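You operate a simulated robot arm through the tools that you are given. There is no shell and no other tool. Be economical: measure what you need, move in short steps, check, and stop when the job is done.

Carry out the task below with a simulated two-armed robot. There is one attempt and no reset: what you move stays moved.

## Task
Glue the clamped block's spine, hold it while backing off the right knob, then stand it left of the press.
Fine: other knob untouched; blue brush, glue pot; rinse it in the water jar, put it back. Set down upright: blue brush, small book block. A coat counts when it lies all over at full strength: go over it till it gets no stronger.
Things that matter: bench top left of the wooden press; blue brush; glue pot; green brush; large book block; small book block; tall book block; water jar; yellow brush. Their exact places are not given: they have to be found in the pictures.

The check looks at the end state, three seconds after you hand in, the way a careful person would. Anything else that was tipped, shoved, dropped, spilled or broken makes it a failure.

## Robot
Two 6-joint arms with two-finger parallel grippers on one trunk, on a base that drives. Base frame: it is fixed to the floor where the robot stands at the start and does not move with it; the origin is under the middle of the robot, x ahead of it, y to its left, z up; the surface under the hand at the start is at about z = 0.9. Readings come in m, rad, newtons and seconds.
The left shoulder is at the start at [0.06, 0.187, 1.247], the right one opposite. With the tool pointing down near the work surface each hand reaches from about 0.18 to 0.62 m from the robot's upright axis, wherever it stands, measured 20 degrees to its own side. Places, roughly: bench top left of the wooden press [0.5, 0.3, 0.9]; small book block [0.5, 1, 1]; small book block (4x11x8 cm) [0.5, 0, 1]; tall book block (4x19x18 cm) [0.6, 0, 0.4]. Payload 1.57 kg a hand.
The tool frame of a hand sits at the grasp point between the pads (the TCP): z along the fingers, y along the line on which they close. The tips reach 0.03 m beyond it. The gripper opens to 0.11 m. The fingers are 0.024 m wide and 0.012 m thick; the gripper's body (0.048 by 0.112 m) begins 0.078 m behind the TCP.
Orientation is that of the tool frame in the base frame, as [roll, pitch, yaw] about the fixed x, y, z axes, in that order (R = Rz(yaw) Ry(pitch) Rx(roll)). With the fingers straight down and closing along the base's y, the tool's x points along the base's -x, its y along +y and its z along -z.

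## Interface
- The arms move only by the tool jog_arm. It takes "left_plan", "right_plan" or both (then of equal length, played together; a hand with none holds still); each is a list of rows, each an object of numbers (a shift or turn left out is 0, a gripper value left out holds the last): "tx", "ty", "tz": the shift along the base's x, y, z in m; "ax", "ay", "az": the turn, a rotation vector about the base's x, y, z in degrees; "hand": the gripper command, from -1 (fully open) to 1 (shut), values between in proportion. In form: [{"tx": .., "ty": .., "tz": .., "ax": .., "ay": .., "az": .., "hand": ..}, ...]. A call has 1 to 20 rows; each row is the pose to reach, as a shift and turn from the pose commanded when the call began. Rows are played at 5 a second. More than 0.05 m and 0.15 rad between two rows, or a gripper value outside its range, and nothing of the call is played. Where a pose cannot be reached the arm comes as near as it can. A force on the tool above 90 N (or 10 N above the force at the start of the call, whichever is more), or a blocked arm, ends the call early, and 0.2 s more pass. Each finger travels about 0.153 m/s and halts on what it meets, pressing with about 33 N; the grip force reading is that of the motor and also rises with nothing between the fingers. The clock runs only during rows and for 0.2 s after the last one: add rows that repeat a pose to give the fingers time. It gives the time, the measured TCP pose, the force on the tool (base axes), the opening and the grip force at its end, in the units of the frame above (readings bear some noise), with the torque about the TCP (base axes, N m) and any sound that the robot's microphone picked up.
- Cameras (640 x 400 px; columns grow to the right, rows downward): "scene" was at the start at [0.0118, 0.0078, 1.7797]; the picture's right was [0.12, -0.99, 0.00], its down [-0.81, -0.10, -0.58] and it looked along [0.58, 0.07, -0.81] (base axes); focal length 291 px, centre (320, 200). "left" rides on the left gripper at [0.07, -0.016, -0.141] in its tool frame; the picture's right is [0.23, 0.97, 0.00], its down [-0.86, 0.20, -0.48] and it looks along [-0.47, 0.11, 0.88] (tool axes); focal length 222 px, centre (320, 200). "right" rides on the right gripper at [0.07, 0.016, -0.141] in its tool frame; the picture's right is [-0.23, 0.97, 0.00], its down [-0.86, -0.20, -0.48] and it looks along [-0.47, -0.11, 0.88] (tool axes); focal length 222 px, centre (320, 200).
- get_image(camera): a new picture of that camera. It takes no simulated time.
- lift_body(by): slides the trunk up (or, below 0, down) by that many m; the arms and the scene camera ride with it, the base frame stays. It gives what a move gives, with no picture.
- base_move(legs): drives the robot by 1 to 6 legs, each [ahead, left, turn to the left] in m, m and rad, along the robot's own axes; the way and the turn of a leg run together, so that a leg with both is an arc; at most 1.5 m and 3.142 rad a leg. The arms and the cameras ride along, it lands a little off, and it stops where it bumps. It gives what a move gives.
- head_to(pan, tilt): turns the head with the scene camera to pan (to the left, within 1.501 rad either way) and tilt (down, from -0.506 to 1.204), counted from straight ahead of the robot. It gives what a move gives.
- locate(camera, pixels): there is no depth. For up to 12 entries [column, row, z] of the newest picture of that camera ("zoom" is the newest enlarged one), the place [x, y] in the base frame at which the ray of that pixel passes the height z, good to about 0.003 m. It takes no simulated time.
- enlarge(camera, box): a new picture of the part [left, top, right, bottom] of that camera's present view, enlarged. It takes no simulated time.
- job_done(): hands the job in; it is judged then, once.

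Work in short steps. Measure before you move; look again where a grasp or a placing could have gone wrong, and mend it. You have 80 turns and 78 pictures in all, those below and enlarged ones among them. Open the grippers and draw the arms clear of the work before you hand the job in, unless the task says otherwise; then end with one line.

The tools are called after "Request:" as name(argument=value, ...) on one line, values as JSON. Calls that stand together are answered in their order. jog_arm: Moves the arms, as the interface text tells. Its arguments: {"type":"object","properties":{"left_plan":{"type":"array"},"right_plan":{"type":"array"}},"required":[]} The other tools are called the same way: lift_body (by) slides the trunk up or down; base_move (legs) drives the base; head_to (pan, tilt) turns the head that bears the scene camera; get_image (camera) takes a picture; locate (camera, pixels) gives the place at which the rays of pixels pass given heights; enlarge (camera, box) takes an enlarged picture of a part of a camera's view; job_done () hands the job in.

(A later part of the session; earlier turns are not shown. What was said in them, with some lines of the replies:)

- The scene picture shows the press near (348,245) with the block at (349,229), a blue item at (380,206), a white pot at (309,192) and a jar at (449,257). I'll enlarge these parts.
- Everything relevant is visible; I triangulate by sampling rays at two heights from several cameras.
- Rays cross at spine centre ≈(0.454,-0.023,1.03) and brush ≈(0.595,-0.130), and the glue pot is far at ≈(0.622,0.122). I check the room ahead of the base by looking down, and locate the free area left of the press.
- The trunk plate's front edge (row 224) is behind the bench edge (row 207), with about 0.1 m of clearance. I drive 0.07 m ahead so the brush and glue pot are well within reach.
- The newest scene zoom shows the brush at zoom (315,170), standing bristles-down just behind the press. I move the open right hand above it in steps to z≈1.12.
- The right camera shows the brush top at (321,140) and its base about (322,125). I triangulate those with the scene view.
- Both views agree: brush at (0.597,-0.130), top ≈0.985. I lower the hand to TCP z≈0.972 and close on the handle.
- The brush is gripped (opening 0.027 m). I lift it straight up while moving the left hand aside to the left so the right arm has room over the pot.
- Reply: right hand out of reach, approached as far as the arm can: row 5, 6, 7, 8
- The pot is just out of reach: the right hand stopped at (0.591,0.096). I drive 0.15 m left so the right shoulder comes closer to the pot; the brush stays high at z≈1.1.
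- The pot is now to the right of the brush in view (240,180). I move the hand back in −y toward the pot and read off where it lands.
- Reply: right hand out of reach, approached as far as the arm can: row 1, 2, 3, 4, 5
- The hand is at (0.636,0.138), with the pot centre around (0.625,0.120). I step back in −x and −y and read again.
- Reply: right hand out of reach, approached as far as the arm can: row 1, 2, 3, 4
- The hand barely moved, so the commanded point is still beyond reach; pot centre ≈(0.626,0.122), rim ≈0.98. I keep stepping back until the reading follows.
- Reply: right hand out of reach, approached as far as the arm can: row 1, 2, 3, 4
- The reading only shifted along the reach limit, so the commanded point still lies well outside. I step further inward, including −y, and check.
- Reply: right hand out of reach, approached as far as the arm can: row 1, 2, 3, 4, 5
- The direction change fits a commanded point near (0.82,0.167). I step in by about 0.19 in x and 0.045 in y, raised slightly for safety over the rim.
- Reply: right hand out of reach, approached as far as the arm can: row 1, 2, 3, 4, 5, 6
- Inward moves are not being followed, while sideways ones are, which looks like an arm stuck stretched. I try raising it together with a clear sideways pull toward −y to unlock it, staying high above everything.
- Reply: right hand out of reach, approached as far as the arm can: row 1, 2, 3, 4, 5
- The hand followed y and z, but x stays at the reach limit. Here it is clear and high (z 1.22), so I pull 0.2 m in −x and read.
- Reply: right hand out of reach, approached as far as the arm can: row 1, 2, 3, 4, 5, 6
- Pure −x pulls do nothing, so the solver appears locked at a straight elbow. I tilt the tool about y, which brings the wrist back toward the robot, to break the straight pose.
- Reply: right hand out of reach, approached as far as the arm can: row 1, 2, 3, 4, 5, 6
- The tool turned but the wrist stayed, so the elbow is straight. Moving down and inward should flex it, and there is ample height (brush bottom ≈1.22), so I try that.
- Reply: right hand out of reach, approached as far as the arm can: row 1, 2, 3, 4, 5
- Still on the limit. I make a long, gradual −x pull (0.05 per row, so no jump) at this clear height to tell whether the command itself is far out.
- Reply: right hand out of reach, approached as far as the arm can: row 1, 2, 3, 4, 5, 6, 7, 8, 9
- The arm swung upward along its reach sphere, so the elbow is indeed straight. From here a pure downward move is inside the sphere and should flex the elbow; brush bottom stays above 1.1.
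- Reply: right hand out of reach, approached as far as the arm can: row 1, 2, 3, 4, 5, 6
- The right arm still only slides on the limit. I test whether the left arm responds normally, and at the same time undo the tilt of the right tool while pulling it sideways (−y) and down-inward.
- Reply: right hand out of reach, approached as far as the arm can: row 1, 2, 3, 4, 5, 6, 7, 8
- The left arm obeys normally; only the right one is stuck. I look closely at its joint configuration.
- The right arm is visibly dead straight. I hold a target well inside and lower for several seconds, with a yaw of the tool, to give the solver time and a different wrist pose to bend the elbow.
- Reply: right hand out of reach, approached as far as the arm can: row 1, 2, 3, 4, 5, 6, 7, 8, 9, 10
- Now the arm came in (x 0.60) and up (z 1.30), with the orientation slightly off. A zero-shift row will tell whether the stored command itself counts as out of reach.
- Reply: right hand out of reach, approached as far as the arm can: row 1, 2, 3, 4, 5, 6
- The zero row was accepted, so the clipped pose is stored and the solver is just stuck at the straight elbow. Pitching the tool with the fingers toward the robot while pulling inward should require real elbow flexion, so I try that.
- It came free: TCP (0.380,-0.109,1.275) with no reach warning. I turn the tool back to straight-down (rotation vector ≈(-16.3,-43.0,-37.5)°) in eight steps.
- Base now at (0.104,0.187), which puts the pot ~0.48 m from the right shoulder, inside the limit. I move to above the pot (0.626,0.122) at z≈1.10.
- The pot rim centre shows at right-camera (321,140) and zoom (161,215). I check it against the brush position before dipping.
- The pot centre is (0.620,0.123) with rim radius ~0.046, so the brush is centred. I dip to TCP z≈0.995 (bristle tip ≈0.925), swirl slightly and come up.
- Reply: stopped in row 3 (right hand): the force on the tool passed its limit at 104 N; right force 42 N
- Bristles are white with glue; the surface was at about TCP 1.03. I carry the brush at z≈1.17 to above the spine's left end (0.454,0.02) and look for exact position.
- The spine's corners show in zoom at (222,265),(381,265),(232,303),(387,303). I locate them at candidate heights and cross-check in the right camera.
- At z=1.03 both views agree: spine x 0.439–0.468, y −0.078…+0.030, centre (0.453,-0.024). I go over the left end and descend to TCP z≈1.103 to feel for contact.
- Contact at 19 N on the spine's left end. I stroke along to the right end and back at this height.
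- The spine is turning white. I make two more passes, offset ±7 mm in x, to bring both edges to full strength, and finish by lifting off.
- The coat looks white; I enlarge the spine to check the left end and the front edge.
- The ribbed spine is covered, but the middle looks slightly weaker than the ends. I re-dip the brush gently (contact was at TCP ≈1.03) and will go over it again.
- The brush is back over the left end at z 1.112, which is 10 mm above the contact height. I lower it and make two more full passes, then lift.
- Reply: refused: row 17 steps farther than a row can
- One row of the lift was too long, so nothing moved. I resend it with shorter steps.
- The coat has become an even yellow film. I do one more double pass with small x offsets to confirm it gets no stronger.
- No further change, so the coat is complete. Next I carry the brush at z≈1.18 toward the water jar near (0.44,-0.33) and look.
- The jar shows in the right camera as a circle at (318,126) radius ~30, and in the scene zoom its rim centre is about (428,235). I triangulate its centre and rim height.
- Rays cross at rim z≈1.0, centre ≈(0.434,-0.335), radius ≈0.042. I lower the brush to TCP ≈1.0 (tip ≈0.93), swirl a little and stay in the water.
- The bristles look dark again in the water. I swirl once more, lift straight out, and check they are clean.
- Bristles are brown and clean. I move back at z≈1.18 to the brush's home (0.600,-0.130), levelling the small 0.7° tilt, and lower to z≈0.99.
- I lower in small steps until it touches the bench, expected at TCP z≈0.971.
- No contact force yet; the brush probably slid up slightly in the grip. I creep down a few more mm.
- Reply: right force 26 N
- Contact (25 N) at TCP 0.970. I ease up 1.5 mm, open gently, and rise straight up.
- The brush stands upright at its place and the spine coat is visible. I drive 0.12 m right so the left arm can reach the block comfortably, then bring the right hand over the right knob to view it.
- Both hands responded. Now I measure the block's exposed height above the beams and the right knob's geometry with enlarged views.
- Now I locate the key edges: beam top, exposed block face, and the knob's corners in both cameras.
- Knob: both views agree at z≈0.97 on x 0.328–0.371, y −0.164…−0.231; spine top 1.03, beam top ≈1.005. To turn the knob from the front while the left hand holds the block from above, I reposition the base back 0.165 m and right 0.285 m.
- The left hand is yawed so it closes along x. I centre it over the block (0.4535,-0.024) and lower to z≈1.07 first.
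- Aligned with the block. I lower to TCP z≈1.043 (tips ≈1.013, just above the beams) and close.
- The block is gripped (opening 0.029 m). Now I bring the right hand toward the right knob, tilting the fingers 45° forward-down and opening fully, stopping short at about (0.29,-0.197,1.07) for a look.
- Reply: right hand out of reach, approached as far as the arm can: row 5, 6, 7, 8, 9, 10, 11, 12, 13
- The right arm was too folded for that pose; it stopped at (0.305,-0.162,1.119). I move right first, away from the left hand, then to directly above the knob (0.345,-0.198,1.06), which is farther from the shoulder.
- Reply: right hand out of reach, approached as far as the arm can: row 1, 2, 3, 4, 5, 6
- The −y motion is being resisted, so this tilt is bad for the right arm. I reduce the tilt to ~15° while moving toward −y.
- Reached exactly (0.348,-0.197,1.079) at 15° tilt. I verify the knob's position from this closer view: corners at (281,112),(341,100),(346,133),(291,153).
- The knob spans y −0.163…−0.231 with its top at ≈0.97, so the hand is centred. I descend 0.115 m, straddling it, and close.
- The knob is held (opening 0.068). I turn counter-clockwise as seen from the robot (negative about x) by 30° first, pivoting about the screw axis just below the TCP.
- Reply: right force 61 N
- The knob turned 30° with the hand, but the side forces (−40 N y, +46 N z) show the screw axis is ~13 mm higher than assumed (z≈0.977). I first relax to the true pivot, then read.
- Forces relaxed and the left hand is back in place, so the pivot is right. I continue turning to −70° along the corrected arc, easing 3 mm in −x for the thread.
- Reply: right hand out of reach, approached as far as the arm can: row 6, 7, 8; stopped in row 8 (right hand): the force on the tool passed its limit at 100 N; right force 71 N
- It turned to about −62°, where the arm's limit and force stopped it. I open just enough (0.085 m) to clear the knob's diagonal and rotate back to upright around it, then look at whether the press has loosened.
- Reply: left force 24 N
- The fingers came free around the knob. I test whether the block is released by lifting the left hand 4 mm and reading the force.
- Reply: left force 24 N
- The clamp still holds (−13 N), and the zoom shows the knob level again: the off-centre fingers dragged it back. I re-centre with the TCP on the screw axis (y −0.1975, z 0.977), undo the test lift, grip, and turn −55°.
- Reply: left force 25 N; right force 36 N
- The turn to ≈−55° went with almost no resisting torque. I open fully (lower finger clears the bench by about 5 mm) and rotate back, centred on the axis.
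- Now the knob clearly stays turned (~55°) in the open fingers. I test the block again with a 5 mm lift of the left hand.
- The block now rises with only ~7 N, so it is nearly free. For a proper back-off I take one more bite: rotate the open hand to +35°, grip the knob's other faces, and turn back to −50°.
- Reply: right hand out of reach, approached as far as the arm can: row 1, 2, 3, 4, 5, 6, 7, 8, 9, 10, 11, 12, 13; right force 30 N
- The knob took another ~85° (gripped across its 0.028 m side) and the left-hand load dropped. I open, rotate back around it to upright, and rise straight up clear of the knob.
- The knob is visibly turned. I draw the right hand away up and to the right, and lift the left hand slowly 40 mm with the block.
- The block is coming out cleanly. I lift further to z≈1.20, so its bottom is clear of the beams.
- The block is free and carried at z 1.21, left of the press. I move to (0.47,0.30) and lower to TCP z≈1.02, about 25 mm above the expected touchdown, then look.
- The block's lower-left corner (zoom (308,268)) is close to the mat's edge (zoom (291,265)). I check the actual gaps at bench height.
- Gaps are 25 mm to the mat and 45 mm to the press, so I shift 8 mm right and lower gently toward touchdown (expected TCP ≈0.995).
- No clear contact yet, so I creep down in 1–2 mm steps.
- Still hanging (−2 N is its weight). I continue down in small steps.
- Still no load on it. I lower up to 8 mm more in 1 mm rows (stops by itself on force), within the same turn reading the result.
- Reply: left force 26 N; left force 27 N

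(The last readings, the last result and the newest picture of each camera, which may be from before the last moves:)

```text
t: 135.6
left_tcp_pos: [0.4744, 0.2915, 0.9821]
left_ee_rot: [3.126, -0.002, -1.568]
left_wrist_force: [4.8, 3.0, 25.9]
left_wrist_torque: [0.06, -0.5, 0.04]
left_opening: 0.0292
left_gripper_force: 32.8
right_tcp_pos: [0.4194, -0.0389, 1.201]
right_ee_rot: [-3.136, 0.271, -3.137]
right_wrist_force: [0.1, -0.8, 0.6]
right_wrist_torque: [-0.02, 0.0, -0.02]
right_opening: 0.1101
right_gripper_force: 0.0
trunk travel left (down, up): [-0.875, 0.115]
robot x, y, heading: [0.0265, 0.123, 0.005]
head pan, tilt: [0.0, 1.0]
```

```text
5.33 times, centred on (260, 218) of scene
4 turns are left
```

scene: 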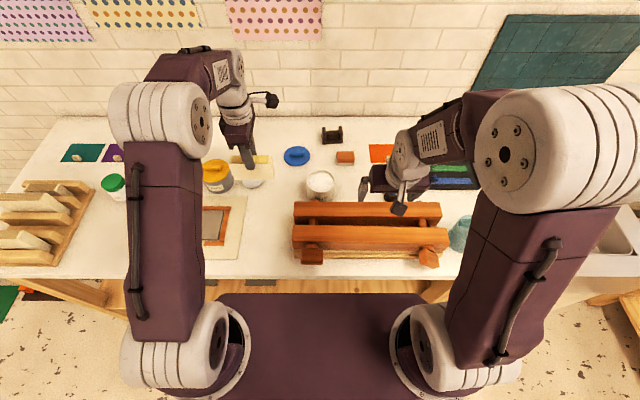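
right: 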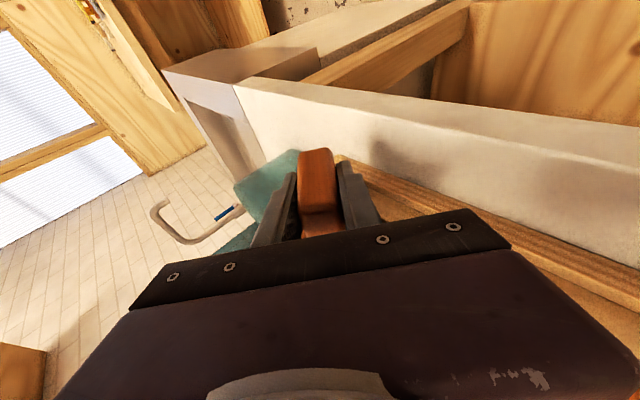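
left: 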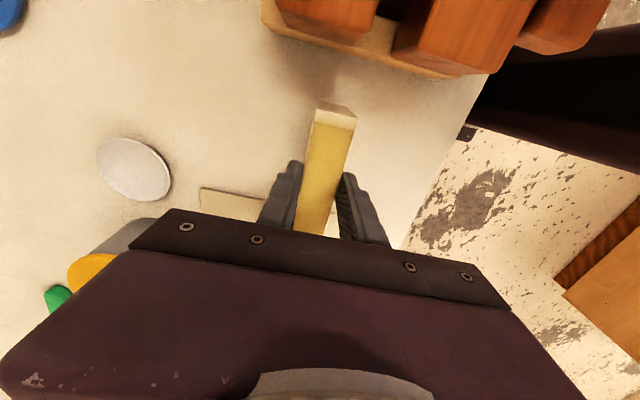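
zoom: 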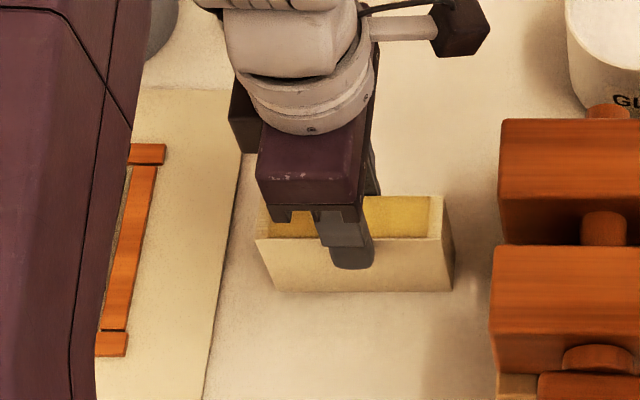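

The block now stands on the bench (26 N load). I ease up slightly, open slowly, and lift straight up, then look.

Request:
jog_arm(left_plan=[{"tz": 0.002, "hand": 1}, {"tz": 0.002, "hand": 0.42}, {"tz": 0.002, "hand": 0.3}, {"tz": 0.002, "hand": 0.1}, {"tz": 0.002, "hand": -0.3}, {"tz": 0.002, "hand": -0.3}, {"tz": 0.03, "hand": -0.3}, {"tz": 0.06}, {"tz": 0.1}, {"tz": 0.14}, {"tz": 0.18}, {"tz": 0.22}, {"tz": 0.22}])

Request:
get_image(camera="scene")

Request:
get_image(camera="left")

```text
t: 138.4
left_tcp_pos: [0.4762, 0.2925, 1.2009]
left_ee_rot: [3.12, 0.0, -1.568]
left_wrist_force: [0.6, -0.5, -0.1]
left_wrist_torque: [0.0, -0.04, 0.01]
left_opening: 0.0716
left_gripper_force: 0.0
right_tcp_pos: [0.4218, -0.0378, 1.2003]
right_ee_rot: [-3.137, 0.271, -3.135]
right_wrist_force: [0.9, -0.6, -0.3]
right_wrist_torque: [0.01, 0.03, -0.02]
right_opening: 0.1102
right_gripper_force: 0.1
trunk travel left (down, up): [-0.875, 0.115]
robot x, y, heading: [0.0267, 0.1212, 0.006]
head pan, tilt: [0.0, 1.0]
```

```text
4 pictures are left
```

scene: 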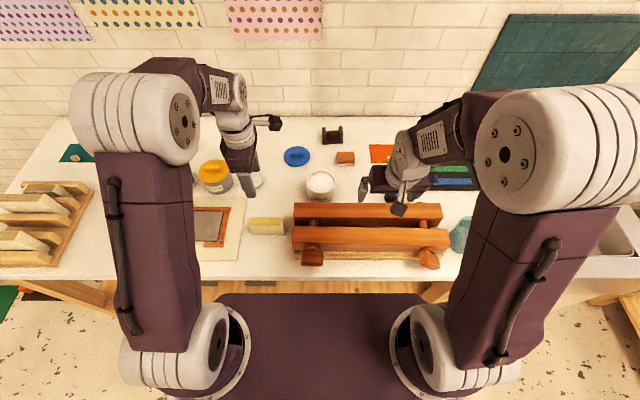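

```text
3 pictures are left
3 turns are left
```

left: 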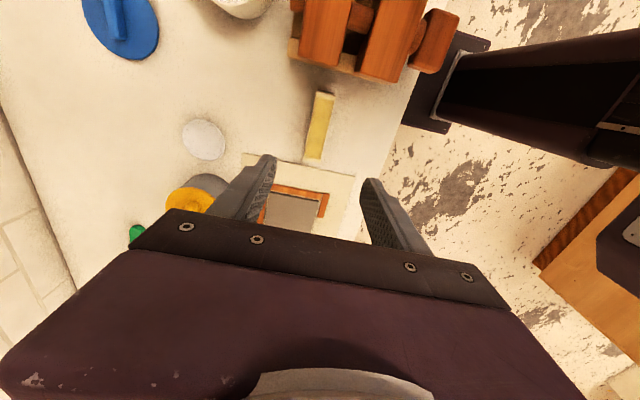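

The block stands upright left of the press with its coat intact, at scene (266,226). I raise both hands, open fully, back the base off a little so the arms are clear, and check once.

Request:
jog_arm(left_plan=[{"tz": 0.03, "hand": -1}, {"tz": 0.06}, {"tz": 0.09}, {"tz": 0.09}], right_plan=[{"tz": 0.03, "hand": -1}, {"tz": 0.06}, {"tz": 0.09}, {"tz": 0.09}])

Request:
base_move(legs=[[-0.25, 0, 0]])

Request:
get_image(camera="scene")

```text
t: 139.4
left_tcp_pos: [0.476, 0.2911, 1.2906]
left_ee_rot: [3.121, -0.001, -1.568]
left_wrist_force: [-0.5, -0.2, 0.5]
left_wrist_torque: [-0.01, 0.0, -0.01]
left_opening: 0.1098
left_gripper_force: 0.1
right_tcp_pos: [0.4213, -0.039, 1.2889]
right_ee_rot: [-3.136, 0.271, -3.136]
right_wrist_force: [-0.6, 0.7, 0.7]
right_wrist_torque: [0.0, -0.01, 0.03]
right_opening: 0.1101
right_gripper_force: 0.1
trunk travel left (down, up): [-0.875, 0.115]
robot x, y, heading: [0.028, 0.117, 0.001]
head pan, tilt: [0.0, 1.0]
```

```text
t: 141.2
left_tcp_pos: [0.2257, 0.2903, 1.2893]
left_ee_rot: [3.119, -0.002, -1.567]
left_wrist_force: [0.1, 0.7, 0.1]
left_wrist_torque: [-0.02, 0.03, 0.02]
left_opening: 0.1098
left_gripper_force: 0.0
right_tcp_pos: [0.171, -0.0404, 1.2888]
right_ee_rot: [-3.135, 0.269, -3.137]
right_wrist_force: [0.8, -0.2, -0.2]
right_wrist_torque: [0.02, 0.01, -0.01]
right_opening: 0.1103
right_gripper_force: 0.0
trunk travel left (down, up): [-0.875, 0.115]
robot x, y, heading: [-0.2273, 0.1205, 0.005]
head pan, tilt: [0.0, 1.0]
```

```text
2 pictures are left
2 turns are left
```

scene: 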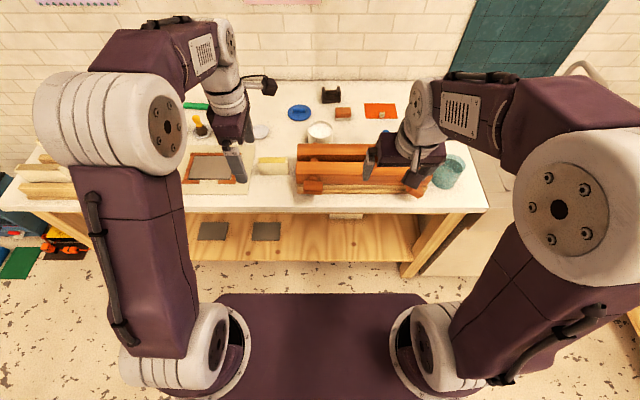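

Everything stands in place, the hands are open and clear, so I hand in.

Request:
job_done()

```text
The job is handed in.
```

The job is handed in: the block's spine is glued to an even full coat, the right knob is backed off by an estimated 140°, and the block stands upright just left of the press. The blue brush was rinsed and put back upright, and the left knob wasn't touched.
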